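You operate a simulated robot arm through the tools that you are given. There is no shell and no other tool.

You are at the controls of a simulated two-armed robot. One attempt, no reset.

JOB
Gauge the groove's depth and fit the seal marked for that depth.
Fine: swing the gauge arm over, press its knob, park the arm; leave the other seals. Where these are worked on the way, their far stop is far enough and under half their travel is too little: gauge arm.

Only the result counts: the job must be done as asked and must still hold three seconds after the hand-in. Knocking over, shifting, dropping, spilling or breaking anything else fails it. A push-on lid holds only when it is set on centred and level and pressed home; a screw cap is set on level and turned clockwise until tight.

ROBOT AND FRAMES
Two 7-joint arms with fingered hands on one trunk that stands fixed in place. Base frame: the origin is at the foot of the trunk, x ahead of it, y to its left, z up. Lengths are in mm, angles in degrees, forces in N, time in s.
The left shoulder is at [70, 139, 1058], the right one opposite. With the tool pointing down near the work surface each hand reaches from about 460 to 840 mm from the base axis, measured 20 degrees to its own side. Payload 3.9 kg a hand.
The tool frame of a hand sits at the grasp point between the pads (the TCP): z along the fingers, y along the line on which they close. The tips reach 29 mm beyond it. Largest opening 100 mm; the body of the gripper starts 34 mm behind the TCP. The gripper is a hand of 5 fingers: y runs from the thumb to the fingers, the wrist lies at [-15, -105, -177] in the tool frame, and closing takes about 1.5 s.
Orientation is told as [roll, pitch, yaw] about the base's x, y, z axes, in that order, counted from this pose: with the fingers straight down and the wrist toward the robot, the tool's x, y and z point along [0, 1, 0], [1, 0, 0] and [0, 0, -1] of the base frame.

CONTROLS
- The arms move only by the tool step_arm. It takes "left_commands", "right_commands" or both (then of equal length, played together; a hand with none holds still); each is a list of rows, each an object (a shift or turn left out is 0, a gripper value left out holds the last) with "offset": the shift along the tool's x, y, z in cm, a list of three; "angular": the turn, a rotation vector about the tool's x, y, z in degrees, a list of three. In form: [{"offset": [x, y, z], "angular": [wx, wy, wz]}, ...]. A call has 1 to 20 rows; each row shifts and turns the commanded pose from where the row before left it, along the tool's axes as they then stand. "left_grip" and "right_grip" are, for a hand that has rows, the closure in counts, from 0 (fully open) to 255 (shut), set as the call begins (left out, the last holds). A row lasts 0.2 s, in which the tool goes at most 50 mm and 8.6 degrees; a call with a longer step from one row to the next is refused whole, and so is a gripper value outside its range. Where a pose cannot be reached the arm comes as near as it can. A force on the tool above 40 N (or 10 N above the force at the start of the call, whichever is more), or a blocked arm, ends the call early, and 0.2 s more pass. The fingers move at their own pace (about 153 mm/s each) and stop on an object; they squeeze with about 30 N. The grip force told is the motor's: it shows also when the fingers shut on nothing. Time passes only in rows, and 0.2 s behind the last, so rows that do not move let the fingers close. It gives the time, the measured TCP pose, the force on the tool (base axes), the opening and the grip force at its end, in the units of the frame above (readings bear some noise), with the torque about the TCP (base axes, N m) and any sound that the robot's microphone picked up.
- Cameras (640 x 400 px; columns grow to the right, rows downward): "scene" is now at [133.5, 34.2, 1387.3]; the picture's right is [0.40, -0.92, 0.00], its down [-0.45, -0.20, -0.87] and it looks along [0.80, 0.35, -0.50] (base axes); focal length 309 px, centre (320, 200). "left" rides on the left gripper at [-66, -86, -121] in its tool frame; the picture's right is [-0.76, -0.31, 0.58], its down [0.59, -0.70, 0.40] and it looks along [0.28, 0.64, 0.71] (tool axes); focal length 247 px, centre (320, 200). "right" rides on the right gripper at [66, -86, -121] in its tool frame; the picture's right is [-0.76, 0.31, -0.58], its down [-0.59, -0.70, 0.40] and it looks along [-0.28, 0.64, 0.71] (tool axes); focal length 247 px, centre (320, 200).
- grab_frame(camera): a new picture of that camera. It takes no simulated time.
- slide_trunk(by): slides the trunk up (or, below 0, down) by that many mm; the arms and the scene camera ride with it, the base frame stays. It gives what a move gives, with no picture.
- set_fingers(index, middle, ring, little, thumb_bend, thumb_turn, hand): sets how far each is bent, from 0 (flat) to 1 (curled in); at 0.3 the hand is open as for a grip, at 0.7 the pads meet at the TCP. One left out holds its place. A second passes; each finger stops where it meets its share of the squeeze, and holds until it gets a number again. A gripper value or a shape takes the hand back. It gives what a move gives, with no picture; readings hold the bend of each and the force on index, middle, ring, little, thumb and palm. thumb_turn goes from beside the hand (0) to across from the fingers (1), as for a grip.
- set_grasp(shape, hand): the hand has 5 fingers and takes this shape, open, in about a second: jaw (thumb against the fingers, like two jaws); tri (thumb and two fingers); tip (a fingertip pinch); poke (one finger out to press); point (the index stretched); flat (the hand flat); cup (the hand cupped); fist (a fist). The gripper value then closes the fingers along that shape, each until it touches; the sizes above hold for jaw. It gives what a move gives, with no picture.
- turn_head(pan, tilt): turns the head with the scene camera to pan (to the left, within 86 degrees either way) and tilt (down, from -29 to 69), counted from straight ahead of the robot. It gives what a move gives.
- pixel_to_xyz(camera, pixels): there is no depth. For up to 12 entries [column, row, z] of the newest picture of that camera ("zoom" is the newest enlarged one), the place [x, y] in the base frame at which the ray of that pixel passes the height z, good to about 2 mm. It takes no simulated time.
- inspect(camera, box): a new picture of the part [left, top, right, bottom] of that camera's present view, enlarged. It takes no simulated time.
- finish_job(): hands the job in; it is judged then, once.

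Open the grippers and draw the arms clear of the work before you hand the job in, unless the task says otherwise.

The tools are called by a JSON object that holds its "fn" and its "kwargs". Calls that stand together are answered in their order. step_arm: Moves the arms, as the interface text tells. Its arguments: {"type":"object","properties":{"left_commands":{"type":"array","items":{"type":"object","properties":{"offset":{"type":"array","items":{"type":"number"}},"angular":{"type":"array","items":{"type":"number"}}}}},"left_grip":{"type":"number"},"right_commands":{"type":"array","items":{"type":"object","properties":{"offset":{"type":"array","items":{"type":"number"}},"angular":{"type":"array","items":{"type":"number"}}}}},"right_grip":{"type":"number"}},"required":[]} The other tools are called the same way: slide_trunk (by) slides the trunk up or down; set_grasp (shape, hand) gives the hand a shape; set_fingers (index, middle, ring, little, thumb_bend, thumb_turn, hand) moves the fingers one by one; turn_head (pan, tilt) turns the head that bears the scene camera; grab_frame (camera) takes a picture; pixel_to_xyz (camera, pixels) gives the place at which the rays of pixels pass given heights; inspect (camera, box) takes an enlarged picture of a part of a camera's view; finish_job () hands the job in.

At the start:

```text
time: 0.0
left_tcp_pos: [361.2, 477.9, 1257.4]
left_tcp_rot: [0.0, -0.2, 28.2]
left_force: [-0.6, -0.2, 0.1]
left_moment: [-0.02, 0.01, -0.02]
left_width: 99.8
left_finger_force: 0.1
left_shape: jaw
left_bend: [0.3, 0.3, 0.3, 0.3, 0.3, 0.98]
left_finger forces: [0.1, 0.0, 0.0, 0.0, 0.1, 0.0]
right_tcp_pos: [432.9, -0.5, 1208.7]
right_tcp_rot: [-0.1, 0.1, 28.2]
right_force: [0.2, -0.2, 0.1]
right_moment: [-0.01, 0.01, 0.0]
right_width: 99.8
right_finger_force: 0.0
right_shape: jaw
right_bend: [0.3, 0.3, 0.3, 0.3, 0.3, 0.98]
right_finger forces: [0.1, 0.0, 0.0, 0.0, 0.0, 0.0]
trunk travel left (down, up): [-700.0, 140.0]
head pan, tilt: [23.5, 29.7]
```

scene: 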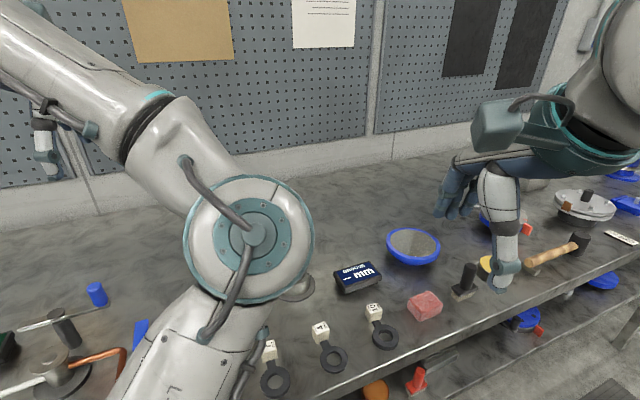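
right: 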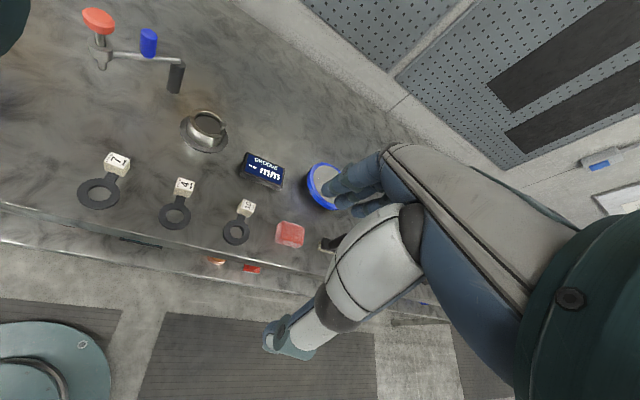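
left: 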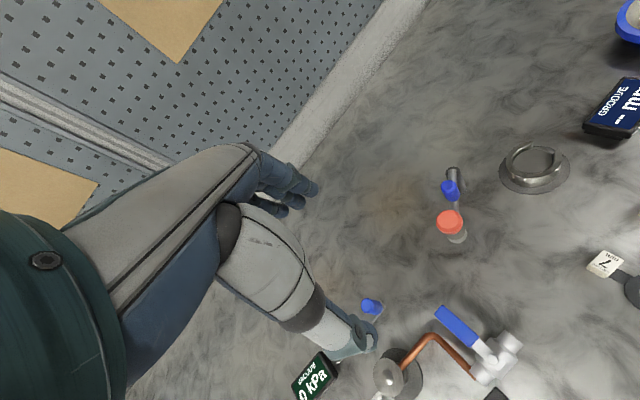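

I start by looking at the scene in more detail: the gauge arm appears to be in the right camera at (100,20)-(180,75), the groove part at (205,130), the seals with tags at (98,192), (175,212), (237,232).

{"fn": "inspect", "kwargs": {"camera": "right", "box": [40, 0, 360, 260]}}

{"fn": "inspect", "kwargs": {"camera": "left", "box": [280, 60, 640, 400]}}

{"fn": "inspect", "kwargs": {"camera": "scene", "box": [200, 220, 480, 400]}}

```text
1.54 times, centred on (200, 130) of right
```

zoom: 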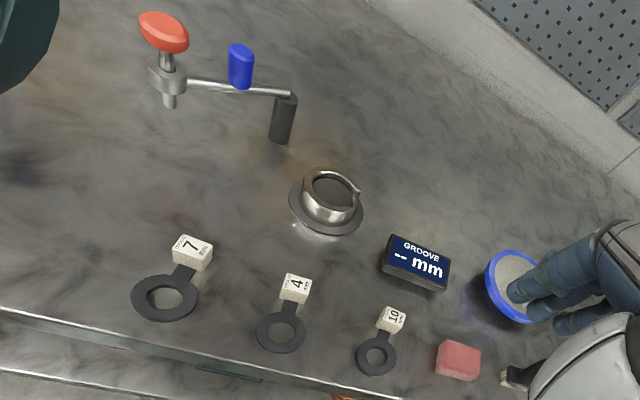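

```text
1.18 times, centred on (460, 230) of left
```

zoom: 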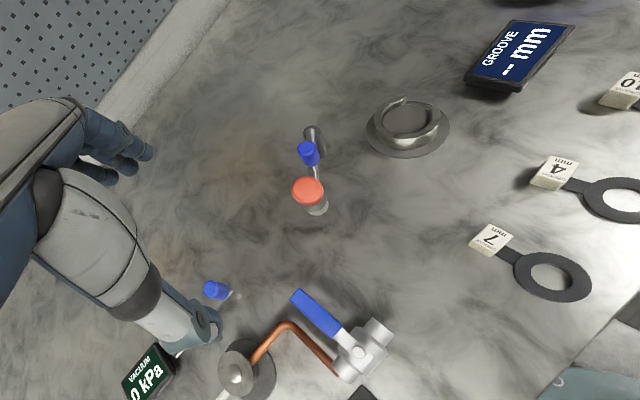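

```text
2.22 times, centred on (340, 310) of scene
```

zoom: 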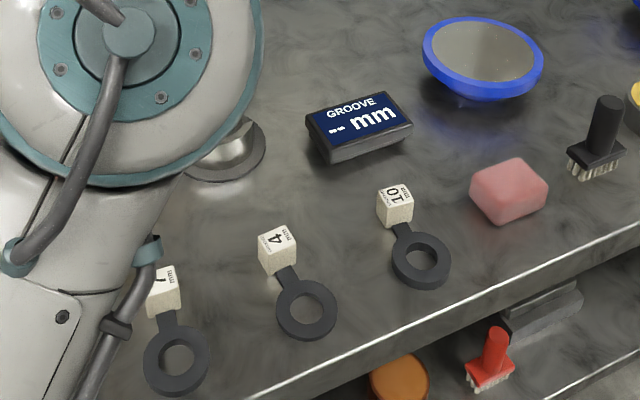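

I triangulate the table height using seal 4's centre (zoom scene (306,309)) and in the left and right views.

{"fn": "pixel_to_xyz", "kwargs": {"camera": "zoom", "pixels": [[306, 309, 700], [306, 309, 800], [306, 309, 900], [306, 309, 1000], [420, 261, 700], [420, 261, 900], [177, 357, 700], [177, 357, 900]]}}

{"fn": "pixel_to_xyz", "kwargs": {"camera": "right", "pixels": [[174, 213, 700], [174, 213, 800], [174, 213, 900], [174, 213, 1000], [237, 232, 700], [237, 232, 900], [99, 193, 700], [99, 193, 900]]}}

```text
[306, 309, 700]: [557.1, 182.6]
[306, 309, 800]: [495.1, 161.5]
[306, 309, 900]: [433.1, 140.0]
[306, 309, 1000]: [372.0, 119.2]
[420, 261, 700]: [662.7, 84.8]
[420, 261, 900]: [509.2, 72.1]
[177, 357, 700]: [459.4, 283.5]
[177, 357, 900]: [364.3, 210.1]
```

```text
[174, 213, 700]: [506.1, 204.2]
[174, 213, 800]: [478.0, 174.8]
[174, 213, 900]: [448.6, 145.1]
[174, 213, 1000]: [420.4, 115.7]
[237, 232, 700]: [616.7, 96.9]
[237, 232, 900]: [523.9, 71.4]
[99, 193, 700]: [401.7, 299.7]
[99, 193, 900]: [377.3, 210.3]
```

The table seems to be at about z=850. I get the positions of the groove part, gauge arm pivot, handle and knob from the right and left cameras.

{"fn": "pixel_to_xyz", "kwargs": {"camera": "right", "pixels": [[205, 137, 850], [203, 122, 880], [175, 92, 850], [182, 62, 900], [148, 43, 920], [148, 43, 950], [148, 57, 900], [98, 20, 950], [98, 20, 1000], [103, 66, 870], [103, 66, 900], [260, 180, 850]]}}

{"fn": "pixel_to_xyz", "kwargs": {"camera": "left", "pixels": [[535, 175, 850], [533, 160, 880], [450, 190, 900], [450, 190, 920], [450, 190, 950], [450, 222, 950], [450, 222, 1000], [453, 170, 900], [460, 240, 870], [460, 240, 900]]}}

```text
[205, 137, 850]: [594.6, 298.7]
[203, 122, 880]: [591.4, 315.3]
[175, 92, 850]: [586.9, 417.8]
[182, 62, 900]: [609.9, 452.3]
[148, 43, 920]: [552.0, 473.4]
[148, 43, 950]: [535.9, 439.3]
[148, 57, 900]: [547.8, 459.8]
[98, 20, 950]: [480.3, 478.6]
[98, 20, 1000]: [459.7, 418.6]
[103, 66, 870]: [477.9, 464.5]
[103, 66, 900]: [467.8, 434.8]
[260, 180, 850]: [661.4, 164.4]
```

```text
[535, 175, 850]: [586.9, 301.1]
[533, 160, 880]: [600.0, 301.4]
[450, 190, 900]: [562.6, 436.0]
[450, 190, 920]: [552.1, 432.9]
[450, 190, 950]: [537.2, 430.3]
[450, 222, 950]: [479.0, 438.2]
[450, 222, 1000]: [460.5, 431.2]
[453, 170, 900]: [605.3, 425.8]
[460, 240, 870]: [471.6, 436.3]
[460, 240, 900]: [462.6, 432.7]
```

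The gauge arm pivots near (598,422), points toward −x with handle at about (535,432) and knob at about (463,432); the groove part is at about (592,300). I turn the left hand to yaw about −45 while still high, to look from there.

{"fn": "step_arm", "kwargs": {"left_commands": [{"angular": [0, 0, 8.1]}, {"angular": [0, 0, 8.1]}, {"angular": [0, 0, 8.1]}, {"angular": [0, 0, 8.1]}, {"angular": [0, 0, 8.1]}, {"angular": [0, 0, 8.1]}, {"angular": [0, 0, 8.1]}, {"angular": [0, 0, 8.1]}, {"angular": [0, 0, 8.4]}], "left_grip": 0}}

{"fn": "grab_frame", "kwargs": {"camera": "left"}}

{"fn": "grab_frame", "kwargs": {"camera": "scene"}}

```text
time: 2.0
left_tcp_pos: [497.5, 475.5, 1252.2]
left_tcp_rot: [-0.2, -0.3, -44.8]
left_force: [0.2, 0.3, -0.3]
left_moment: [-0.08, 0.03, 0.01]
left_width: 99.8
left_finger_force: 0.0
left_shape: jaw
left_bend: [0.3, 0.3, 0.3, 0.3, 0.3, 0.98]
left_finger forces: [0.0, 0.0, 0.0, 0.1, 0.0, 0.0]
left hand out of reach, approached as far as the arm can: row 6, 7, 8, 9
right_tcp_pos: [434.2, 6.2, 1207.3]
right_tcp_rot: [-0.2, 0.2, 28.4]
right_force: [0.7, -0.6, 0.2]
right_moment: [-0.04, 0.01, 0.01]
right_width: 99.7
right_finger_force: 0.0
right_shape: jaw
right_bend: [0.3, 0.3, 0.3, 0.3, 0.3, 0.98]
right_finger forces: [0.0, 0.0, 0.0, 0.0, 0.0, 0.1]
trunk travel left (down, up): [-700.0, 140.0]
head pan, tilt: [23.5, 29.7]
```

```text
taken
```

left: 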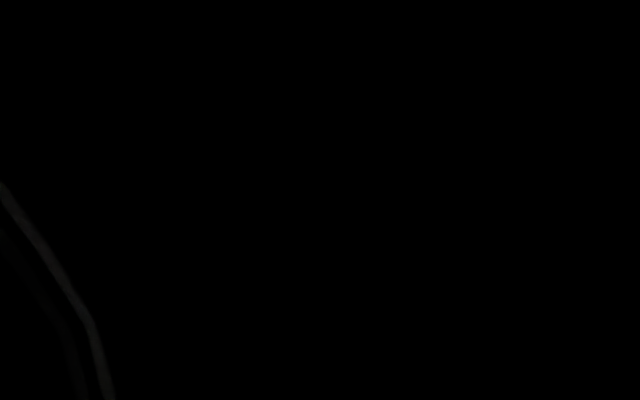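

```text
taken
```

scene: 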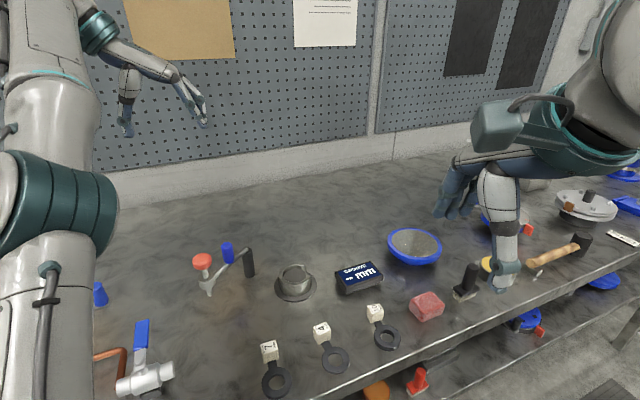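

Now the scene camera sees the gauge (arm at (200-250,240-295)), groove part (296,283) and seals. I enlarge it.

{"fn": "inspect", "kwargs": {"camera": "scene", "box": [170, 220, 330, 320]}}

{"fn": "inspect", "kwargs": {"camera": "scene", "box": [240, 290, 416, 400]}}

{"fn": "grab_frame", "kwargs": {"camera": "right"}}

```text
4.00 times, centred on (250, 270) of scene
```

zoom: 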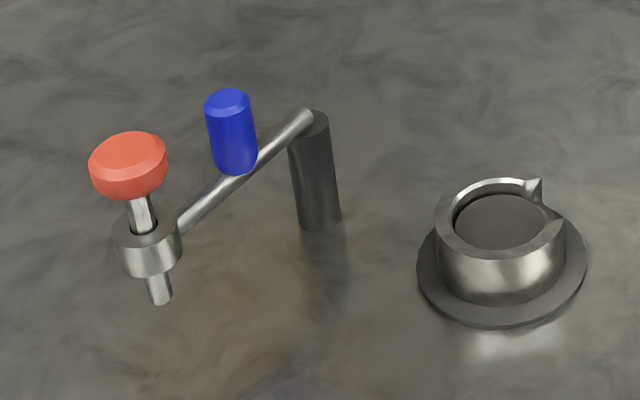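

```text
3.64 times, centred on (328, 345) of scene
```

zoom: 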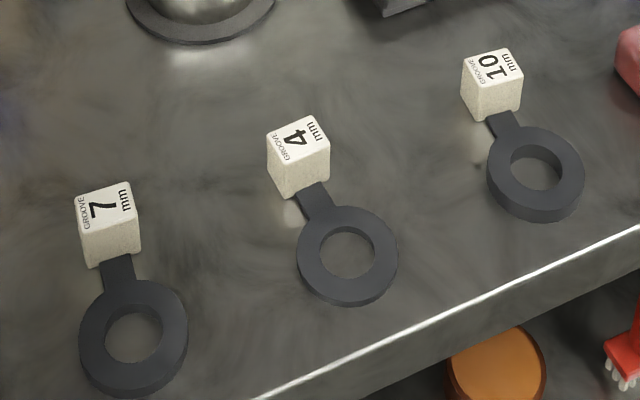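

```text
taken
```

right: 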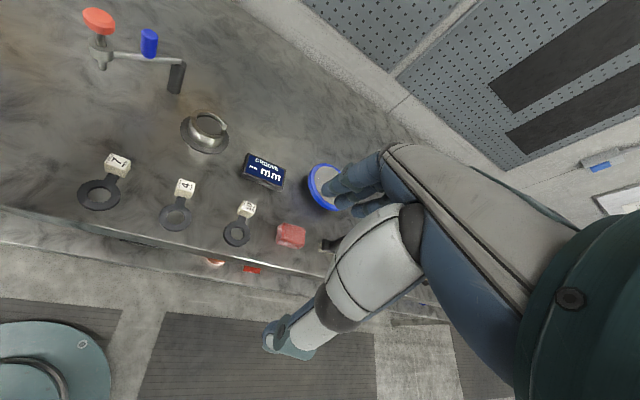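

I take the seal positions from this enlarged view (table about z=850) and then those of the gauge.

{"fn": "pixel_to_xyz", "kwargs": {"camera": "zoom", "pixels": [[134, 330, 858], [80, 335, 858], [188, 330, 858], [348, 252, 858], [297, 250, 858], [399, 252, 858], [536, 168, 858], [487, 170, 858], [584, 170, 858], [108, 205, 885], [298, 142, 885], [493, 78, 885]]}}

{"fn": "pixel_to_xyz", "kwargs": {"camera": "right", "pixels": [[98, 194, 858], [174, 217, 858], [237, 233, 858], [118, 162, 880], [186, 186, 880], [247, 207, 880], [80, 193, 855], [120, 195, 855]]}}

{"fn": "inspect", "kwargs": {"camera": "scene", "box": [170, 220, 330, 320]}}

{"fn": "inspect", "kwargs": {"camera": "right", "box": [60, 90, 260, 250]}}

```text
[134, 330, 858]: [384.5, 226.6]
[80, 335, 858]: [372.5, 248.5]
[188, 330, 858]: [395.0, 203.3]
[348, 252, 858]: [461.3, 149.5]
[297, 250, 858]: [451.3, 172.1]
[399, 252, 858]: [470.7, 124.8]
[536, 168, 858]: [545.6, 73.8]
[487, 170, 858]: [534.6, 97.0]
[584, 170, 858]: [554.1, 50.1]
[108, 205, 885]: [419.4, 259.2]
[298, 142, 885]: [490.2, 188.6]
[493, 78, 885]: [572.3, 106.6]
```

```text
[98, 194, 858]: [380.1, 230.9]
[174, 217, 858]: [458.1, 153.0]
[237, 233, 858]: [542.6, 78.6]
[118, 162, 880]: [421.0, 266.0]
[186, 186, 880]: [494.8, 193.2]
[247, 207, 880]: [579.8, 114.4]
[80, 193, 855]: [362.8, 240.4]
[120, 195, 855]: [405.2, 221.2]
```

```text
4.00 times, centred on (250, 270) of scene
```

zoom: 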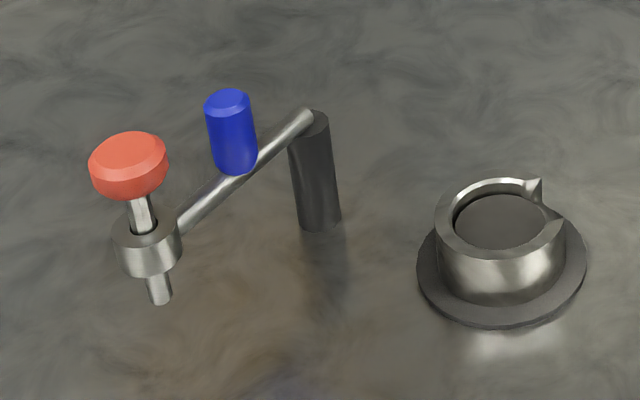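

```text
2.50 times, centred on (160, 170) of right
```

zoom: 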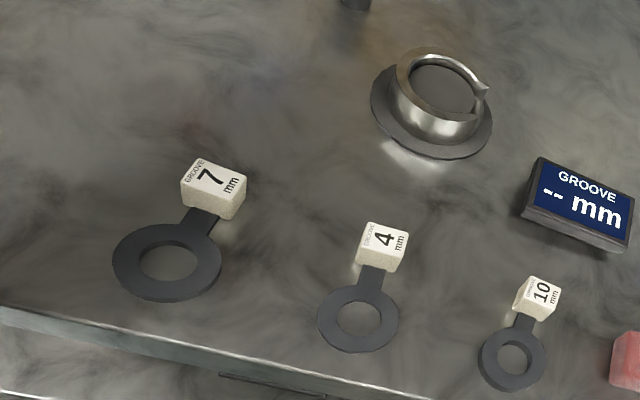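

Now I measure the groove part (rim (500,215) and slot (545,197) in the zoom).

{"fn": "inspect", "kwargs": {"camera": "scene", "box": [264, 255, 328, 305]}}

```text
8.00 times, centred on (296, 280) of scene
```

zoom: 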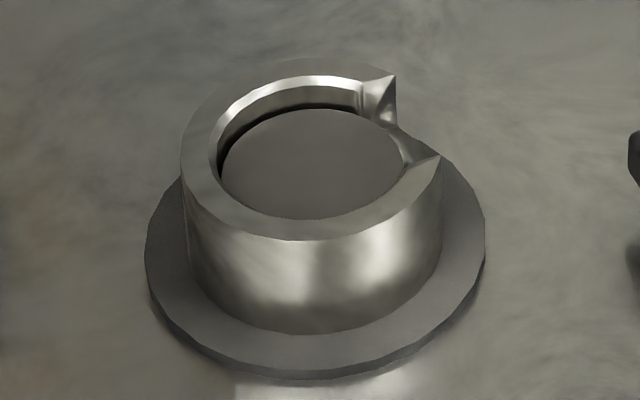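

{"fn": "pixel_to_xyz", "kwargs": {"camera": "zoom", "pixels": [[146, 250, 855], [485, 250, 855], [182, 155, 885], [440, 155, 885], [210, 155, 885], [405, 155, 880], [222, 165, 875], [315, 165, 875], [418, 118, 885], [392, 76, 885], [438, 158, 885], [310, 160, 885]]}}

{"fn": "inspect", "kwargs": {"camera": "right", "box": [165, 95, 245, 165]}}

```text
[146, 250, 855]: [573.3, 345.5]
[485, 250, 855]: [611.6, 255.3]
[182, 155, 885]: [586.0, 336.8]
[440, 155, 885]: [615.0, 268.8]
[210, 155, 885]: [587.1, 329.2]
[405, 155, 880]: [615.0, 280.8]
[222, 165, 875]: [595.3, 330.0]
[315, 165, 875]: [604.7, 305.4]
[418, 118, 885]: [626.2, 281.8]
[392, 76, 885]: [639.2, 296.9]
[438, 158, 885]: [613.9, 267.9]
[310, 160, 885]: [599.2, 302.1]
```

```text
5.71 times, centred on (205, 130) of right
```

zoom: 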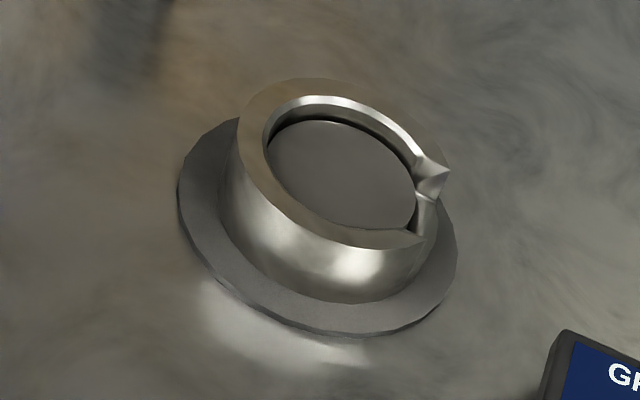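

I triangulate the gauge's points using scene and right views.

{"fn": "grab_frame", "kwargs": {"camera": "scene"}}

{"fn": "pixel_to_xyz", "kwargs": {"camera": "scene", "pixels": [[202, 257, 950], [202, 257, 1000], [227, 244.5, 920], [227, 244.5, 970], [229, 262, 880], [229, 262, 920], [248.8, 249.5, 880], [248.8, 249.5, 920], [250, 276, 850], [210, 295, 850], [210, 295, 880], [184, 257, 980]]}}

{"fn": "inspect", "kwargs": {"camera": "right", "box": [70, 0, 198, 100]}}

```text
taken
```

scene: 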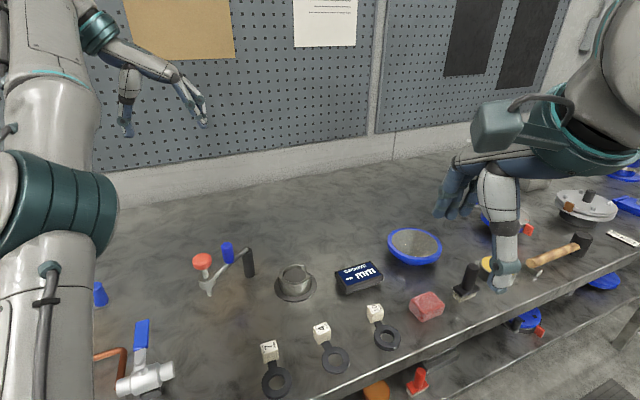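

```text
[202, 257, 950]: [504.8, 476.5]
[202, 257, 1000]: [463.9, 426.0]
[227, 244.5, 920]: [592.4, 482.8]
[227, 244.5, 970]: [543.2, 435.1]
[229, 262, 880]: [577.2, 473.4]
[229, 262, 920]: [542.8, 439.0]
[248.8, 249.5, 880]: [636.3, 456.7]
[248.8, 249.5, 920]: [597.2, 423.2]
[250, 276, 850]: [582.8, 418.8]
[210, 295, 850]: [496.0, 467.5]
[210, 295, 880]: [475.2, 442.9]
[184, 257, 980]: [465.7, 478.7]
```

```text
4.00 times, centred on (134, 50) of right
```

zoom: 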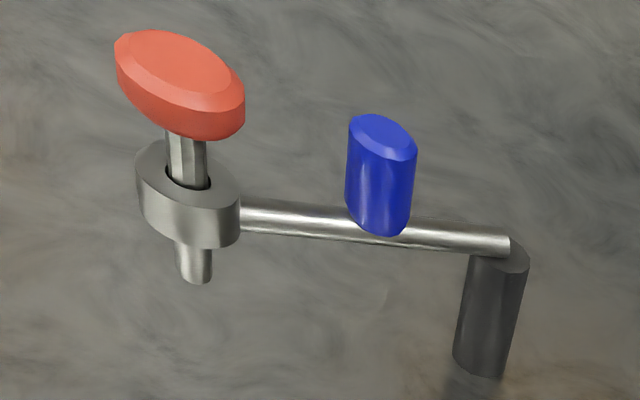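

The gauge: knob top at about (463,427,998), handle about (537,429, 930–975), pivot about (590,418). I lower the left hand to z≈1100 and see how the commanded pose responds.

{"fn": "step_arm", "kwargs": {"left_commands": [{"offset": [0, 0, 4]}, {"offset": [0, 0, 4]}, {"offset": [0, 0, 4]}, {"offset": [0, 0, 3]}, {}]}}

{"fn": "grab_frame", "kwargs": {"camera": "left"}}

{"fn": "grab_frame", "kwargs": {"camera": "right"}}

```text
time: 3.2
left_tcp_pos: [497.2, 471.1, 1104.8]
left_tcp_rot: [0.2, 0.0, -45.1]
left_force: [-1.0, -0.6, 0.3]
left_moment: [0.01, 0.01, 0.0]
left_width: 99.7
left_finger_force: 0.1
left_shape: jaw
left_bend: [0.3, 0.3, 0.3, 0.3, 0.3, 0.98]
left_finger forces: [0.0, 0.0, 0.0, 0.0, 0.1, 0.0]
right_tcp_pos: [433.4, 0.1, 1208.6]
right_tcp_rot: [-0.1, 0.0, 28.3]
right_force: [-0.7, 0.3, -0.1]
right_moment: [0.0, 0.01, 0.01]
right_width: 99.9
right_finger_force: 0.0
right_shape: jaw
right_bend: [0.3, 0.3, 0.3, 0.3, 0.3, 0.98]
right_finger forces: [0.1, 0.0, 0.0, 0.1, 0.0, 0.0]
trunk travel left (down, up): [-700.0, 140.0]
head pan, tilt: [23.5, 29.7]
```

```text
taken
```

left: 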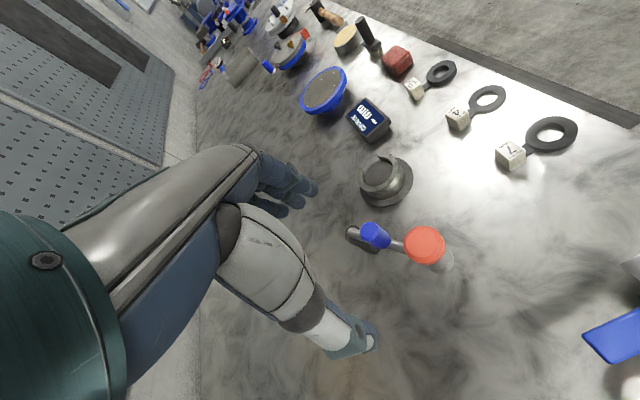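

```text
taken
```

right: 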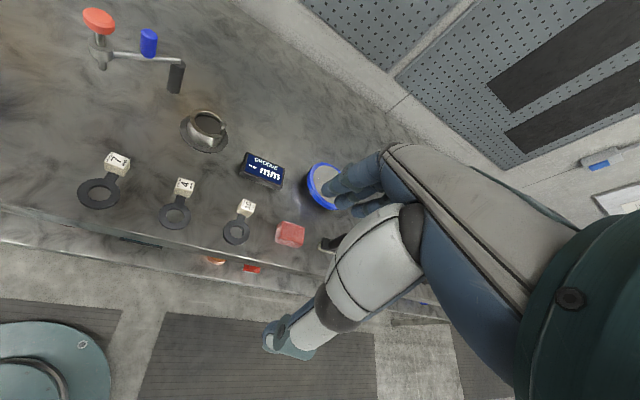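

I re-measure the gauge from this closer left view: knob top (424,243), handle top (372,232), part rim, etc.

{"fn": "inspect", "kwargs": {"camera": "left", "box": [330, 140, 470, 280]}}

{"fn": "pixel_to_xyz", "kwargs": {"camera": "left", "pixels": [[424, 243, 990], [424, 243, 1000], [374, 233, 960], [374, 233, 975], [355, 233, 920], [355, 233, 930], [383, 178, 885], [386, 185, 850]]}}

```text
2.86 times, centred on (400, 210) of left
```

zoom: 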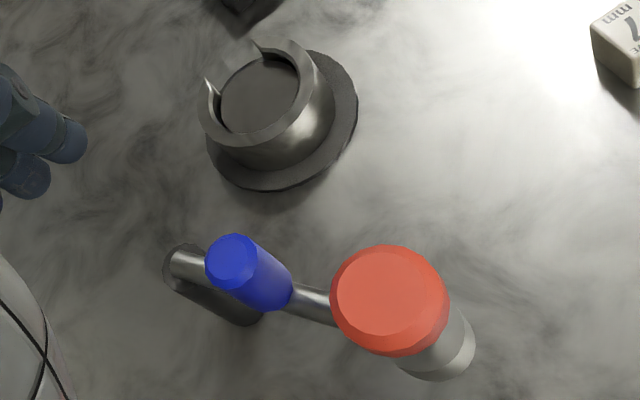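

```text
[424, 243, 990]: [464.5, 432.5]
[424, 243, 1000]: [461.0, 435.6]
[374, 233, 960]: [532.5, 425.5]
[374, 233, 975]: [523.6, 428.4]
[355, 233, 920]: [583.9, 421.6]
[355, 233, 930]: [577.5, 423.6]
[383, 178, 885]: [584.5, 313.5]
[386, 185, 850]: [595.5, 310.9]
```

{"fn": "pixel_to_xyz", "kwargs": {"camera": "zoom", "pixels": [[232, 256, 960], [232, 256, 970], [232, 256, 980], [268, 295, 925], [268, 295, 935], [182, 262, 920], [182, 262, 930], [388, 292, 995], [268, 94, 885], [285, 130, 850], [205, 92, 885], [255, 48, 885]]}}

{"fn": "pixel_to_xyz", "kwargs": {"camera": "right", "pixels": [[149.7, 32.5, 950], [149.7, 32.5, 960], [149.7, 32.5, 970], [149.7, 32.5, 980], [179, 60, 920], [179, 60, 930], [98, 17, 990], [98, 17, 1000], [102.7, 70, 890], [102.7, 70, 900]]}}

```text
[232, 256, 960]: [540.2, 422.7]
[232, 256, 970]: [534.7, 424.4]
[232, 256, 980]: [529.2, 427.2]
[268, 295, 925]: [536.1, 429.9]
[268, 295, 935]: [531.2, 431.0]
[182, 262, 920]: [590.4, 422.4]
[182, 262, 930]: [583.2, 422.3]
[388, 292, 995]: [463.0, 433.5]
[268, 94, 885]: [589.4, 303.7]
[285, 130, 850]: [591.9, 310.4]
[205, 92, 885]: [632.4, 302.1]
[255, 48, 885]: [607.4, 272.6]
```

```text
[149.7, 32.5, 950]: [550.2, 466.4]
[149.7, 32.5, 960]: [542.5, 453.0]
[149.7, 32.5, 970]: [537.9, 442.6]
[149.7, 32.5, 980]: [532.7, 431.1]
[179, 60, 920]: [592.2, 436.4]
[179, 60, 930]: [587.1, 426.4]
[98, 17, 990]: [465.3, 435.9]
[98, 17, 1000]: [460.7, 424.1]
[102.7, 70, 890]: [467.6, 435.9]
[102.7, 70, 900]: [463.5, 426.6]
```

Handle ≈ (534,428), top ≈ 976, rod ≈ 930. I set the left hand to the tri shape and look at how it sits.

{"fn": "set_grasp", "kwargs": {"hand": "left", "shape": "tri"}}

{"fn": "grab_frame", "kwargs": {"camera": "left"}}

{"fn": "inspect", "kwargs": {"camera": "scene", "box": [60, 80, 280, 300]}}

```text
time: 4.1
left_tcp_pos: [498.1, 470.9, 1104.7]
left_tcp_rot: [0.1, -0.1, -45.0]
left_force: [-0.4, 0.5, -0.5]
left_moment: [0.01, 0.0, 0.02]
left_width: 100.1
left_finger_force: 0.1
left_shape: tri
left_bend: [0.3, 0.3, 0.99, 0.99, 0.3, 0.98]
left_finger forces: [0.0, 0.0, 0.1, 0.0, 0.0, 0.1]
right_tcp_pos: [432.7, 0.7, 1208.8]
right_tcp_rot: [0.0, 0.0, 28.2]
right_force: [-0.2, -0.3, 0.1]
right_moment: [-0.02, 0.03, 0.02]
right_width: 100.0
right_finger_force: 0.1
right_shape: jaw
right_bend: [0.3, 0.3, 0.3, 0.3, 0.3, 0.98]
right_finger forces: [0.0, 0.0, 0.0, 0.0, 0.0, 0.0]
trunk travel left (down, up): [-700.0, 140.0]
head pan, tilt: [23.5, 29.7]
```

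```text
taken
```

left: 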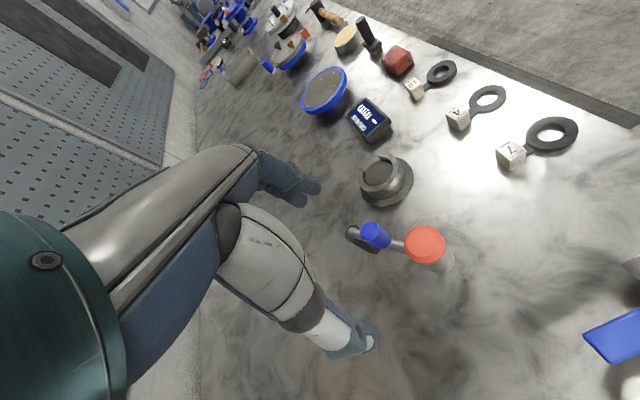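

```text
1.82 times, centred on (170, 190) of scene
```

zoom: 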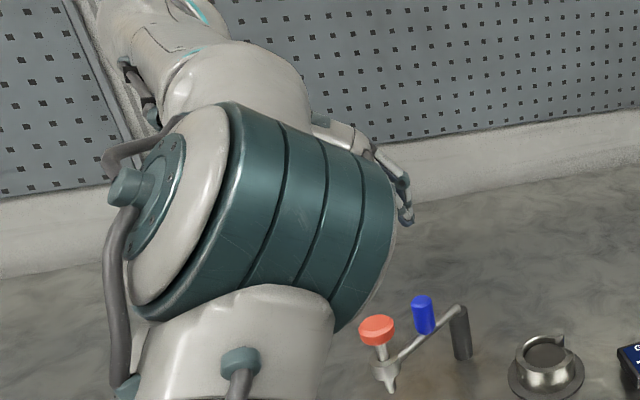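

I move over the handle, tips just above it (TCP z≈1012), and check alignment.

{"fn": "step_arm", "kwargs": {"left_commands": [{"offset": [-0.25, 2.8, 0]}, {"offset": [-0.25, 2.8, 0]}, {"offset": [0, 0, 4.5]}, {"offset": [0, 0, 4.5]}, {}]}}

{"fn": "grab_frame", "kwargs": {"camera": "left"}}

{"fn": "inspect", "kwargs": {"camera": "right", "box": [40, 0, 240, 160]}}

{"fn": "inspect", "kwargs": {"camera": "scene", "box": [100, 120, 320, 320]}}

```text
time: 5.3
left_tcp_pos: [532.8, 428.2, 1016.1]
left_tcp_rot: [0.2, 0.0, -45.0]
left_force: [0.0, -0.4, 0.6]
left_moment: [0.02, 0.02, 0.0]
left_width: 100.0
left_finger_force: 0.0
left_shape: tri
left_bend: [0.3, 0.3, 0.99, 0.99, 0.3, 0.98]
left_finger forces: [0.0, 0.0, 0.0, 0.1, 0.0, 0.1]
right_tcp_pos: [433.3, -1.1, 1208.2]
right_tcp_rot: [0.0, 0.0, 28.2]
right_force: [-0.2, -0.8, -0.1]
right_moment: [0.02, 0.01, 0.01]
right_width: 99.7
right_finger_force: 0.0
right_shape: jaw
right_bend: [0.3, 0.3, 0.3, 0.3, 0.3, 0.98]
right_finger forces: [0.1, 0.0, 0.0, 0.0, 0.0, 0.1]
trunk travel left (down, up): [-700.0, 140.0]
head pan, tilt: [23.5, 29.7]
```

```text
taken
```

left: 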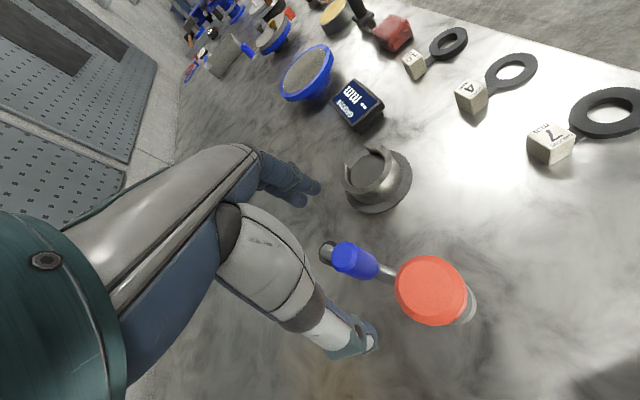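

```text
2.50 times, centred on (140, 80) of right
```

zoom: 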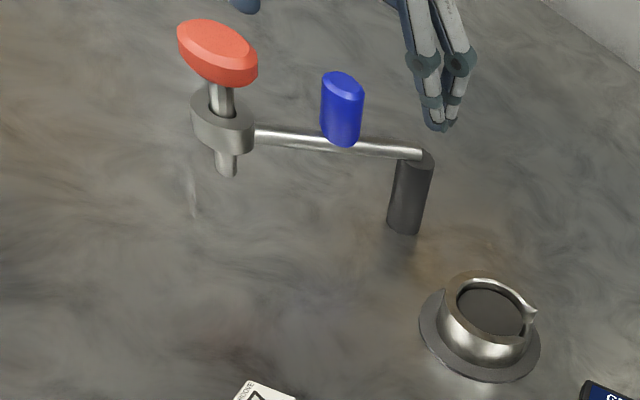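

```text
2.00 times, centred on (210, 220) of scene
```

zoom: 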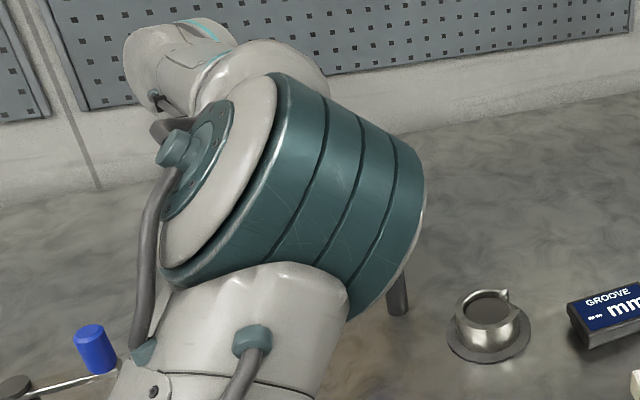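

The handle top (345,257) lies where the tool axis passes, so alignment is good. I narrow the grip partly and then descend to TCP z≈970.

{"fn": "step_arm", "kwargs": {"left_commands": [{}, {}, {}, {"offset": [0, 0, 2.3]}, {"offset": [0, 0, 2.3]}, {}], "left_grip": 120}}

{"fn": "grab_frame", "kwargs": {"camera": "left"}}

{"fn": "inspect", "kwargs": {"camera": "right", "box": [40, 0, 240, 160]}}

```text
time: 6.7
left_tcp_pos: [533.9, 427.9, 968.0]
left_tcp_rot: [0.3, 0.0, -45.0]
left_force: [0.3, 0.6, 0.4]
left_moment: [0.01, -0.03, -0.02]
left_width: 53.0
left_finger_force: 0.0
left_shape: tri
left_bend: [0.39, 0.41, 0.99, 0.99, 0.31, 1.0]
left_finger forces: [0.0, 0.0, 0.0, 0.0, 0.1, 0.0]
right_tcp_pos: [432.5, -0.4, 1207.8]
right_tcp_rot: [-0.1, 0.0, 28.3]
right_force: [0.7, 0.0, -1.0]
right_moment: [-0.01, 0.0, 0.0]
right_width: 99.7
right_finger_force: 0.1
right_shape: jaw
right_bend: [0.3, 0.3, 0.3, 0.3, 0.3, 0.98]
right_finger forces: [0.1, 0.1, 0.0, 0.0, 0.0, 0.1]
trunk travel left (down, up): [-700.0, 140.0]
head pan, tilt: [23.5, 29.7]
```

```text
taken
```

left: 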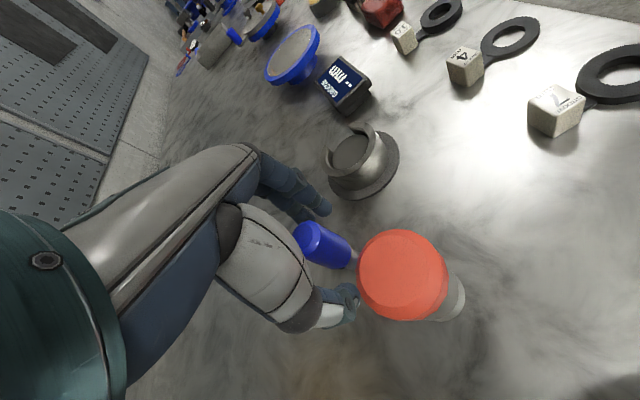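

```text
2.50 times, centred on (140, 80) of right
```

zoom: 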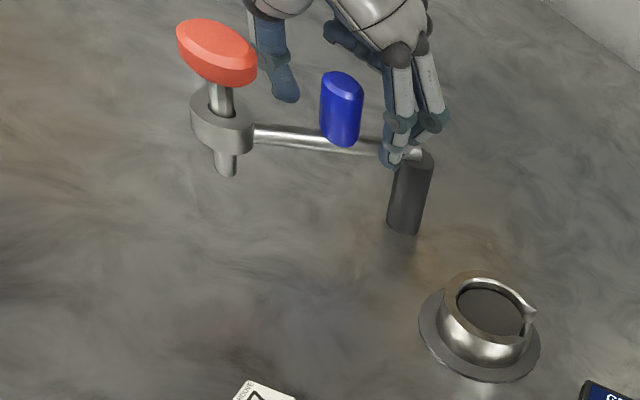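

Handle is between thumb and two fingers. I close the grip on it.

{"fn": "step_arm", "kwargs": {"left_commands": [{}, {}, {}, {}, {}, {}], "left_grip": 255}}

{"fn": "grab_frame", "kwargs": {"camera": "left"}}

{"fn": "inspect", "kwargs": {"camera": "right", "box": [40, 0, 240, 160]}}

```text
time: 8.1
left_tcp_pos: [533.1, 427.9, 969.1]
left_tcp_rot: [0.1, 0.0, -44.9]
left_force: [-2.5, 1.2, -3.7]
left_moment: [0.07, 0.06, 0.02]
left_width: 15.6
left_finger_force: 29.9
left_shape: tri
left_bend: [0.64, 0.64, 1.0, 1.0, 0.52, 1.0]
left_finger forces: [13.0, 12.0, 0.1, 0.1, 27.4, 0.0]
right_tcp_pos: [431.6, -0.2, 1209.2]
right_tcp_rot: [0.0, 0.0, 28.3]
right_force: [-0.7, -0.5, -0.6]
right_moment: [-0.01, -0.02, -0.02]
right_width: 99.9
right_finger_force: 0.0
right_shape: jaw
right_bend: [0.3, 0.3, 0.3, 0.3, 0.3, 0.98]
right_finger forces: [0.0, 0.1, 0.1, 0.0, 0.0, 0.1]
trunk travel left (down, up): [-700.0, 140.0]
head pan, tilt: [23.5, 29.7]
```

```text
taken
```

left: 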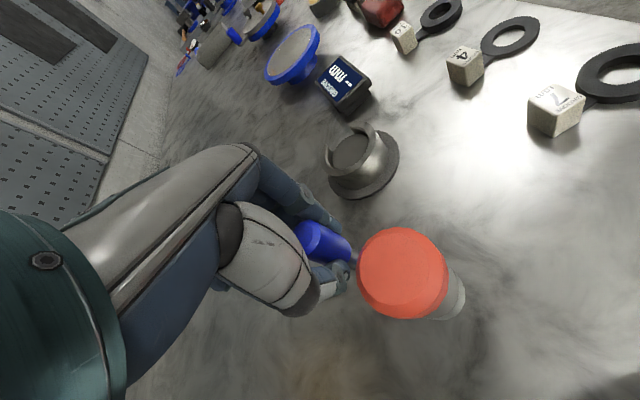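

```text
2.50 times, centred on (140, 80) of right
```

zoom: 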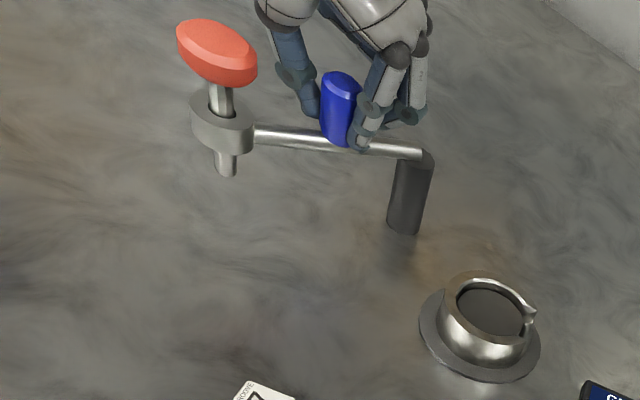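

The handle is gripped (width 15.6). I swing it along the arc about the pivot (≈(587,422)), counter-clockwise, first 36°, watching forces.

{"fn": "step_arm", "kwargs": {"left_commands": [{"offset": [-0.616, 0.577, 0], "angular": [0, 0, -4.5]}, {"offset": [-0.569, 0.623, 0], "angular": [0, 0, -4.5]}, {"offset": [-0.518, 0.666, 0], "angular": [0, 0, -4.5]}, {"offset": [-0.464, 0.705, 0], "angular": [0, 0, -4.5]}]}}

{"fn": "inspect", "kwargs": {"camera": "right", "box": [40, 0, 240, 160]}}

```text
time: 9.1
left_tcp_pos: [540.6, 397.3, 969.6]
left_tcp_rot: [0.3, -0.2, -26.8]
left_force: [7.1, 7.6, 1.5]
left_moment: [0.16, -0.09, 0.13]
left_width: 15.6
left_finger_force: 30.4
left_shape: tri
left_bend: [0.63, 0.73, 1.0, 1.0, 0.53, 0.99]
left_finger forces: [16.1, 16.2, 0.0, 0.0, 27.1, 0.0]
right_tcp_pos: [433.2, 0.1, 1208.1]
right_tcp_rot: [0.0, 0.1, 28.3]
right_force: [0.0, 0.2, -0.5]
right_moment: [0.0, 0.01, -0.01]
right_width: 99.7
right_finger_force: 0.1
right_shape: jaw
right_bend: [0.3, 0.3, 0.3, 0.3, 0.3, 0.98]
right_finger forces: [0.0, 0.0, 0.0, 0.1, 0.0, 0.0]
trunk travel left (down, up): [-700.0, 140.0]
head pan, tilt: [23.5, 29.7]
```

```text
2.50 times, centred on (140, 80) of right
```

zoom: 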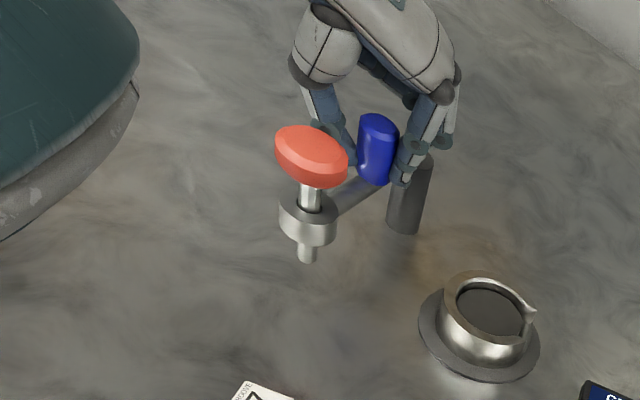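

The arm swings along; forces are small (≈7 N). I continue the arc.

{"fn": "step_arm", "kwargs": {"left_commands": [{"offset": [-0.408, 0.739, 0], "angular": [0, 0, -4.5]}, {"offset": [-0.349, 0.769, 0], "angular": [0, 0, -4.5]}, {"offset": [-0.287, 0.794, 0], "angular": [0, 0, -4.5]}, {"offset": [-0.224, 0.814, 0], "angular": [0, 0, -4.5]}]}}

{"fn": "inspect", "kwargs": {"camera": "right", "box": [80, 20, 280, 180]}}

```text
time: 10.1
left_tcp_pos: [563.5, 378.3, 967.5]
left_tcp_rot: [-0.1, -0.1, -8.5]
left_force: [2.2, 13.0, 8.8]
left_moment: [0.16, -0.08, 0.15]
left_width: 16.0
left_finger_force: 29.6
left_shape: tri
left_bend: [0.63, 0.73, 1.0, 1.0, 0.74, 0.97]
left_finger forces: [16.8, 22.0, 0.0, 0.0, 29.6, 0.0]
right_tcp_pos: [432.4, 2.1, 1208.3]
right_tcp_rot: [-0.1, 0.1, 28.4]
right_force: [0.2, -0.2, -0.2]
right_moment: [-0.02, 0.01, 0.01]
right_width: 99.6
right_finger_force: 0.1
right_shape: jaw
right_bend: [0.3, 0.3, 0.3, 0.3, 0.3, 0.98]
right_finger forces: [0.0, 0.0, 0.1, 0.1, 0.0, 0.1]
trunk travel left (down, up): [-700.0, 140.0]
head pan, tilt: [23.5, 29.7]
```

```text
2.50 times, centred on (180, 100) of right
```

zoom: 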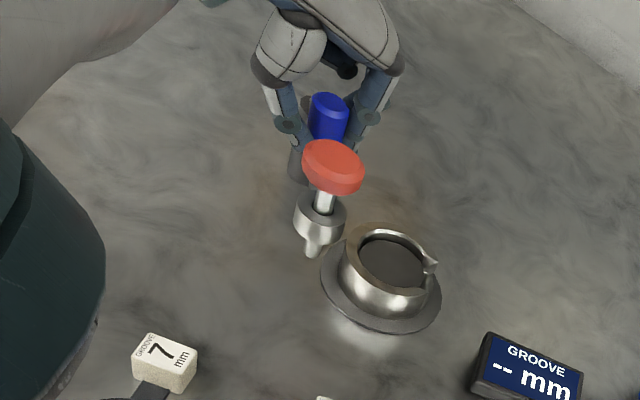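

Handle at (563,378), some +y pull (13 N) meaning my arc radius is a touch large; I continue with a small correction.

{"fn": "step_arm", "kwargs": {"left_commands": [{"offset": [-0.06, 0.829, 0], "angular": [0, 0, -4.5]}, {"offset": [-0.0, 0.839, 0], "angular": [0, 0, -4.5]}, {"offset": [0.05, 0.6, 0]}]}}

{"fn": "inspect", "kwargs": {"camera": "right", "box": [80, 20, 280, 180]}}

{"fn": "inspect", "kwargs": {"camera": "scene", "box": [220, 210, 380, 310]}}

```text
time: 10.9
left_tcp_pos: [586.4, 375.5, 967.5]
left_tcp_rot: [-0.4, -0.1, 0.4]
left_force: [-2.1, 7.9, -2.5]
left_moment: [0.11, 0.02, 0.16]
left_width: 15.1
left_finger_force: 29.8
left_shape: tri
left_bend: [0.63, 0.74, 1.0, 1.0, 0.74, 0.94]
left_finger forces: [18.2, 12.9, 0.0, 0.0, 29.9, 0.0]
right_tcp_pos: [432.1, 1.4, 1208.3]
right_tcp_rot: [-0.2, 0.1, 28.3]
right_force: [0.2, 0.2, 0.5]
right_moment: [0.0, 0.03, 0.0]
right_width: 99.9
right_finger_force: 0.1
right_shape: jaw
right_bend: [0.3, 0.3, 0.3, 0.3, 0.3, 0.98]
right_finger forces: [0.1, 0.1, 0.1, 0.0, 0.0, 0.0]
trunk travel left (down, up): [-700.0, 140.0]
head pan, tilt: [23.5, 29.7]
```

```text
2.50 times, centred on (180, 100) of right
```

zoom: 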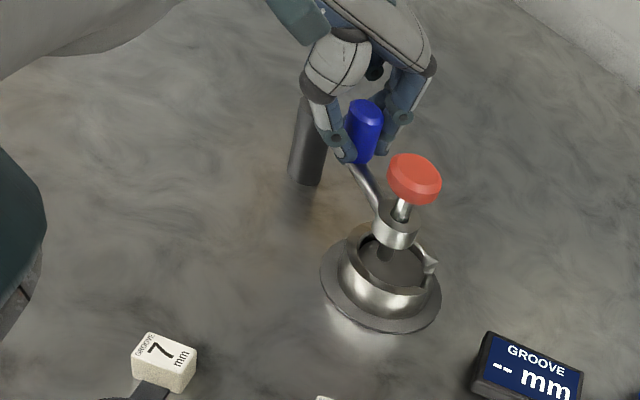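

```text
4.00 times, centred on (300, 260) of scene
```

zoom: 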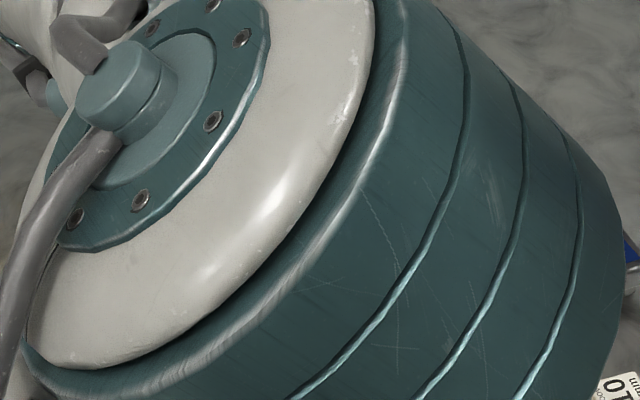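

The probe is above the cup now. I continue a little further to find the far stop.

{"fn": "step_arm", "kwargs": {"left_commands": [{"offset": [0.02, 0.4, 0]}, {"offset": [0.06, 0.4, 0]}]}}

{"fn": "inspect", "kwargs": {"camera": "right", "box": [80, 20, 280, 180]}}

```text
time: 11.5
left_tcp_pos: [593.1, 376.1, 967.9]
left_tcp_rot: [0.1, 0.0, 0.1]
left_force: [-11.3, 11.7, -7.6]
left_moment: [0.13, 0.23, 0.08]
left_width: 14.9
left_finger_force: 29.7
left_shape: tri
left_bend: [0.64, 0.74, 1.0, 1.0, 0.74, 0.93]
left_finger forces: [16.6, 16.4, 0.0, 0.0, 33.3, 0.0]
right_tcp_pos: [431.5, 2.6, 1207.8]
right_tcp_rot: [-0.2, -0.1, 28.3]
right_force: [-0.5, -0.1, -0.9]
right_moment: [0.0, -0.03, -0.01]
right_width: 99.8
right_finger_force: 0.1
right_shape: jaw
right_bend: [0.3, 0.3, 0.3, 0.3, 0.3, 0.98]
right_finger forces: [0.0, 0.0, 0.0, 0.1, 0.1, 0.1]
trunk travel left (down, up): [-700.0, 140.0]
head pan, tilt: [23.5, 29.7]
```

```text
2.50 times, centred on (180, 100) of right
```

zoom: 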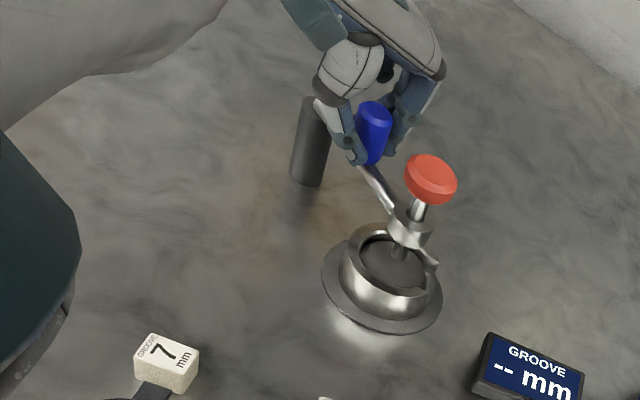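

Force −11 N in x: approaching the stop. One more small push.

{"fn": "step_arm", "kwargs": {"left_commands": [{"offset": [0.08, 0.4, 0]}, {"offset": [0.05, 0.3, 0]}]}}

{"fn": "inspect", "kwargs": {"camera": "right", "box": [80, 20, 280, 180]}}

{"fn": "grab_frame", "kwargs": {"camera": "left"}}

```text
time: 12.1
left_tcp_pos: [597.7, 375.7, 967.8]
left_tcp_rot: [0.1, 0.1, 0.2]
left_force: [-25.0, 4.0, -11.6]
left_moment: [0.05, 0.55, -0.11]
left_width: 14.5
left_finger_force: 30.2
left_shape: tri
left_bend: [0.67, 0.74, 1.0, 1.0, 0.53, 0.93]
left_finger forces: [10.7, 14.9, 0.0, 0.0, 37.6, 0.0]
right_tcp_pos: [429.1, 1.6, 1209.9]
right_tcp_rot: [-0.1, -0.1, 28.2]
right_force: [-0.1, -0.6, 0.0]
right_moment: [0.0, -0.01, -0.02]
right_width: 99.7
right_finger_force: 0.1
right_shape: jaw
right_bend: [0.3, 0.3, 0.3, 0.3, 0.3, 0.98]
right_finger forces: [0.0, 0.0, 0.1, 0.1, 0.0, 0.0]
trunk travel left (down, up): [-700.0, 140.0]
head pan, tilt: [23.5, 29.7]
```

```text
2.50 times, centred on (180, 100) of right
```

zoom: 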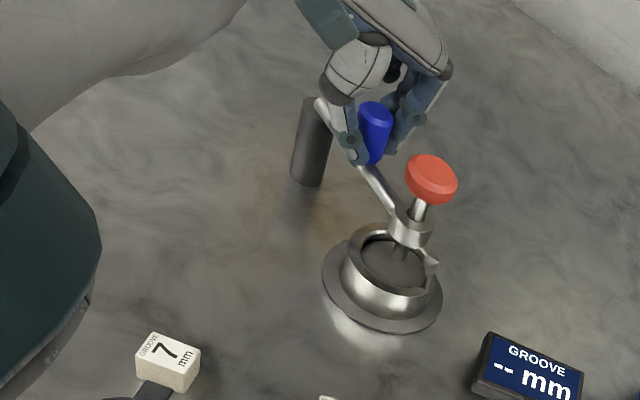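

```text
taken
```

left: 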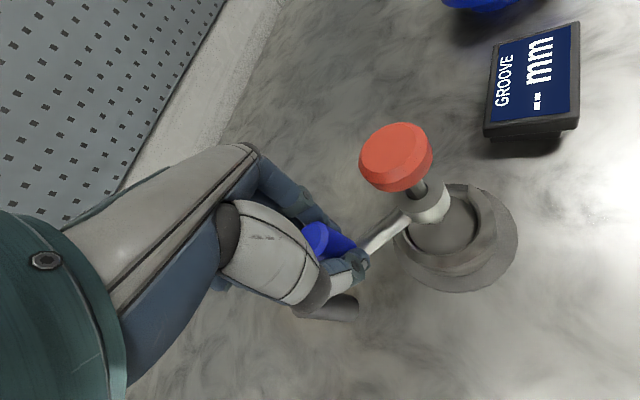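

The arm is at its far stop (knob unchanged between pictures). I relieve the push, release the handle, and lift.

{"fn": "step_arm", "kwargs": {"left_commands": [{"offset": [0, -0.4, 0]}]}}

{"fn": "step_arm", "kwargs": {"left_commands": [{}, {}, {}, {}, {"offset": [0, 0, -3]}, {"offset": [0, 0, -4]}, {"offset": [0, 0, -3]}, {}], "left_grip": 100}}

{"fn": "inspect", "kwargs": {"camera": "right", "box": [80, 20, 280, 180]}}

{"fn": "grab_frame", "kwargs": {"camera": "left"}}

```text
time: 12.5
left_tcp_pos: [596.8, 375.8, 969.2]
left_tcp_rot: [0.1, -0.1, 0.0]
left_force: [-14.0, 6.6, -13.4]
left_moment: [0.16, 0.31, -0.02]
left_width: 14.7
left_finger_force: 29.7
left_shape: tri
left_bend: [0.66, 0.74, 1.0, 1.0, 0.53, 0.93]
left_finger forces: [13.8, 15.9, 0.1, 0.1, 32.0, 0.1]
right_tcp_pos: [431.8, 1.0, 1207.6]
right_tcp_rot: [-0.2, 0.0, 28.4]
right_force: [0.6, 0.5, -0.7]
right_moment: [0.0, -0.02, -0.01]
right_width: 99.6
right_finger_force: 0.0
right_shape: jaw
right_bend: [0.3, 0.3, 0.3, 0.3, 0.3, 0.98]
right_finger forces: [0.1, 0.0, 0.1, 0.0, 0.0, 0.0]
trunk travel left (down, up): [-700.0, 140.0]
head pan, tilt: [23.5, 29.7]
```

```text
time: 14.3
left_tcp_pos: [596.9, 375.6, 1069.6]
left_tcp_rot: [-0.2, -0.1, 0.2]
left_force: [-0.6, 0.3, -0.8]
left_moment: [0.01, 0.02, 0.0]
left_width: 61.0
left_finger_force: 0.1
left_shape: tri
left_bend: [0.39, 0.39, 0.99, 0.99, 0.3, 1.0]
left_finger forces: [0.1, 0.0, 0.0, 0.0, 0.1, 0.1]
right_tcp_pos: [432.0, 0.6, 1207.7]
right_tcp_rot: [-0.1, 0.0, 28.3]
right_force: [0.5, 0.2, -0.2]
right_moment: [0.01, -0.01, -0.02]
right_width: 100.0
right_finger_force: 0.1
right_shape: jaw
right_bend: [0.3, 0.3, 0.3, 0.3, 0.3, 0.98]
right_finger forces: [0.0, 0.0, 0.0, 0.0, 0.0, 0.0]
trunk travel left (down, up): [-700.0, 140.0]
head pan, tilt: [23.5, 29.7]
```

```text
2.50 times, centred on (180, 100) of right
```

zoom: 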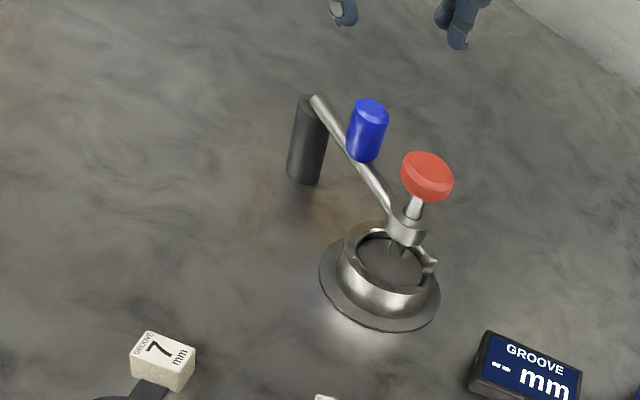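

```text
taken
```

left: 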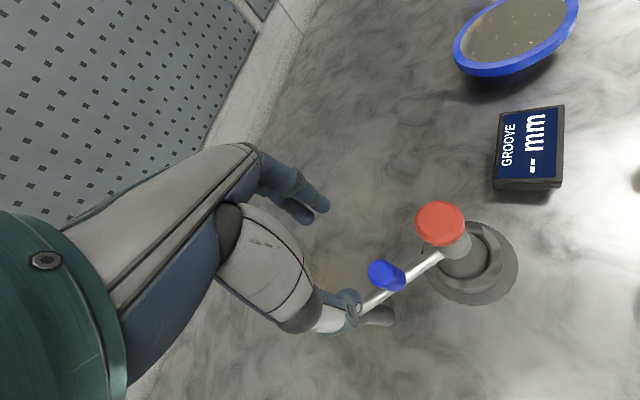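

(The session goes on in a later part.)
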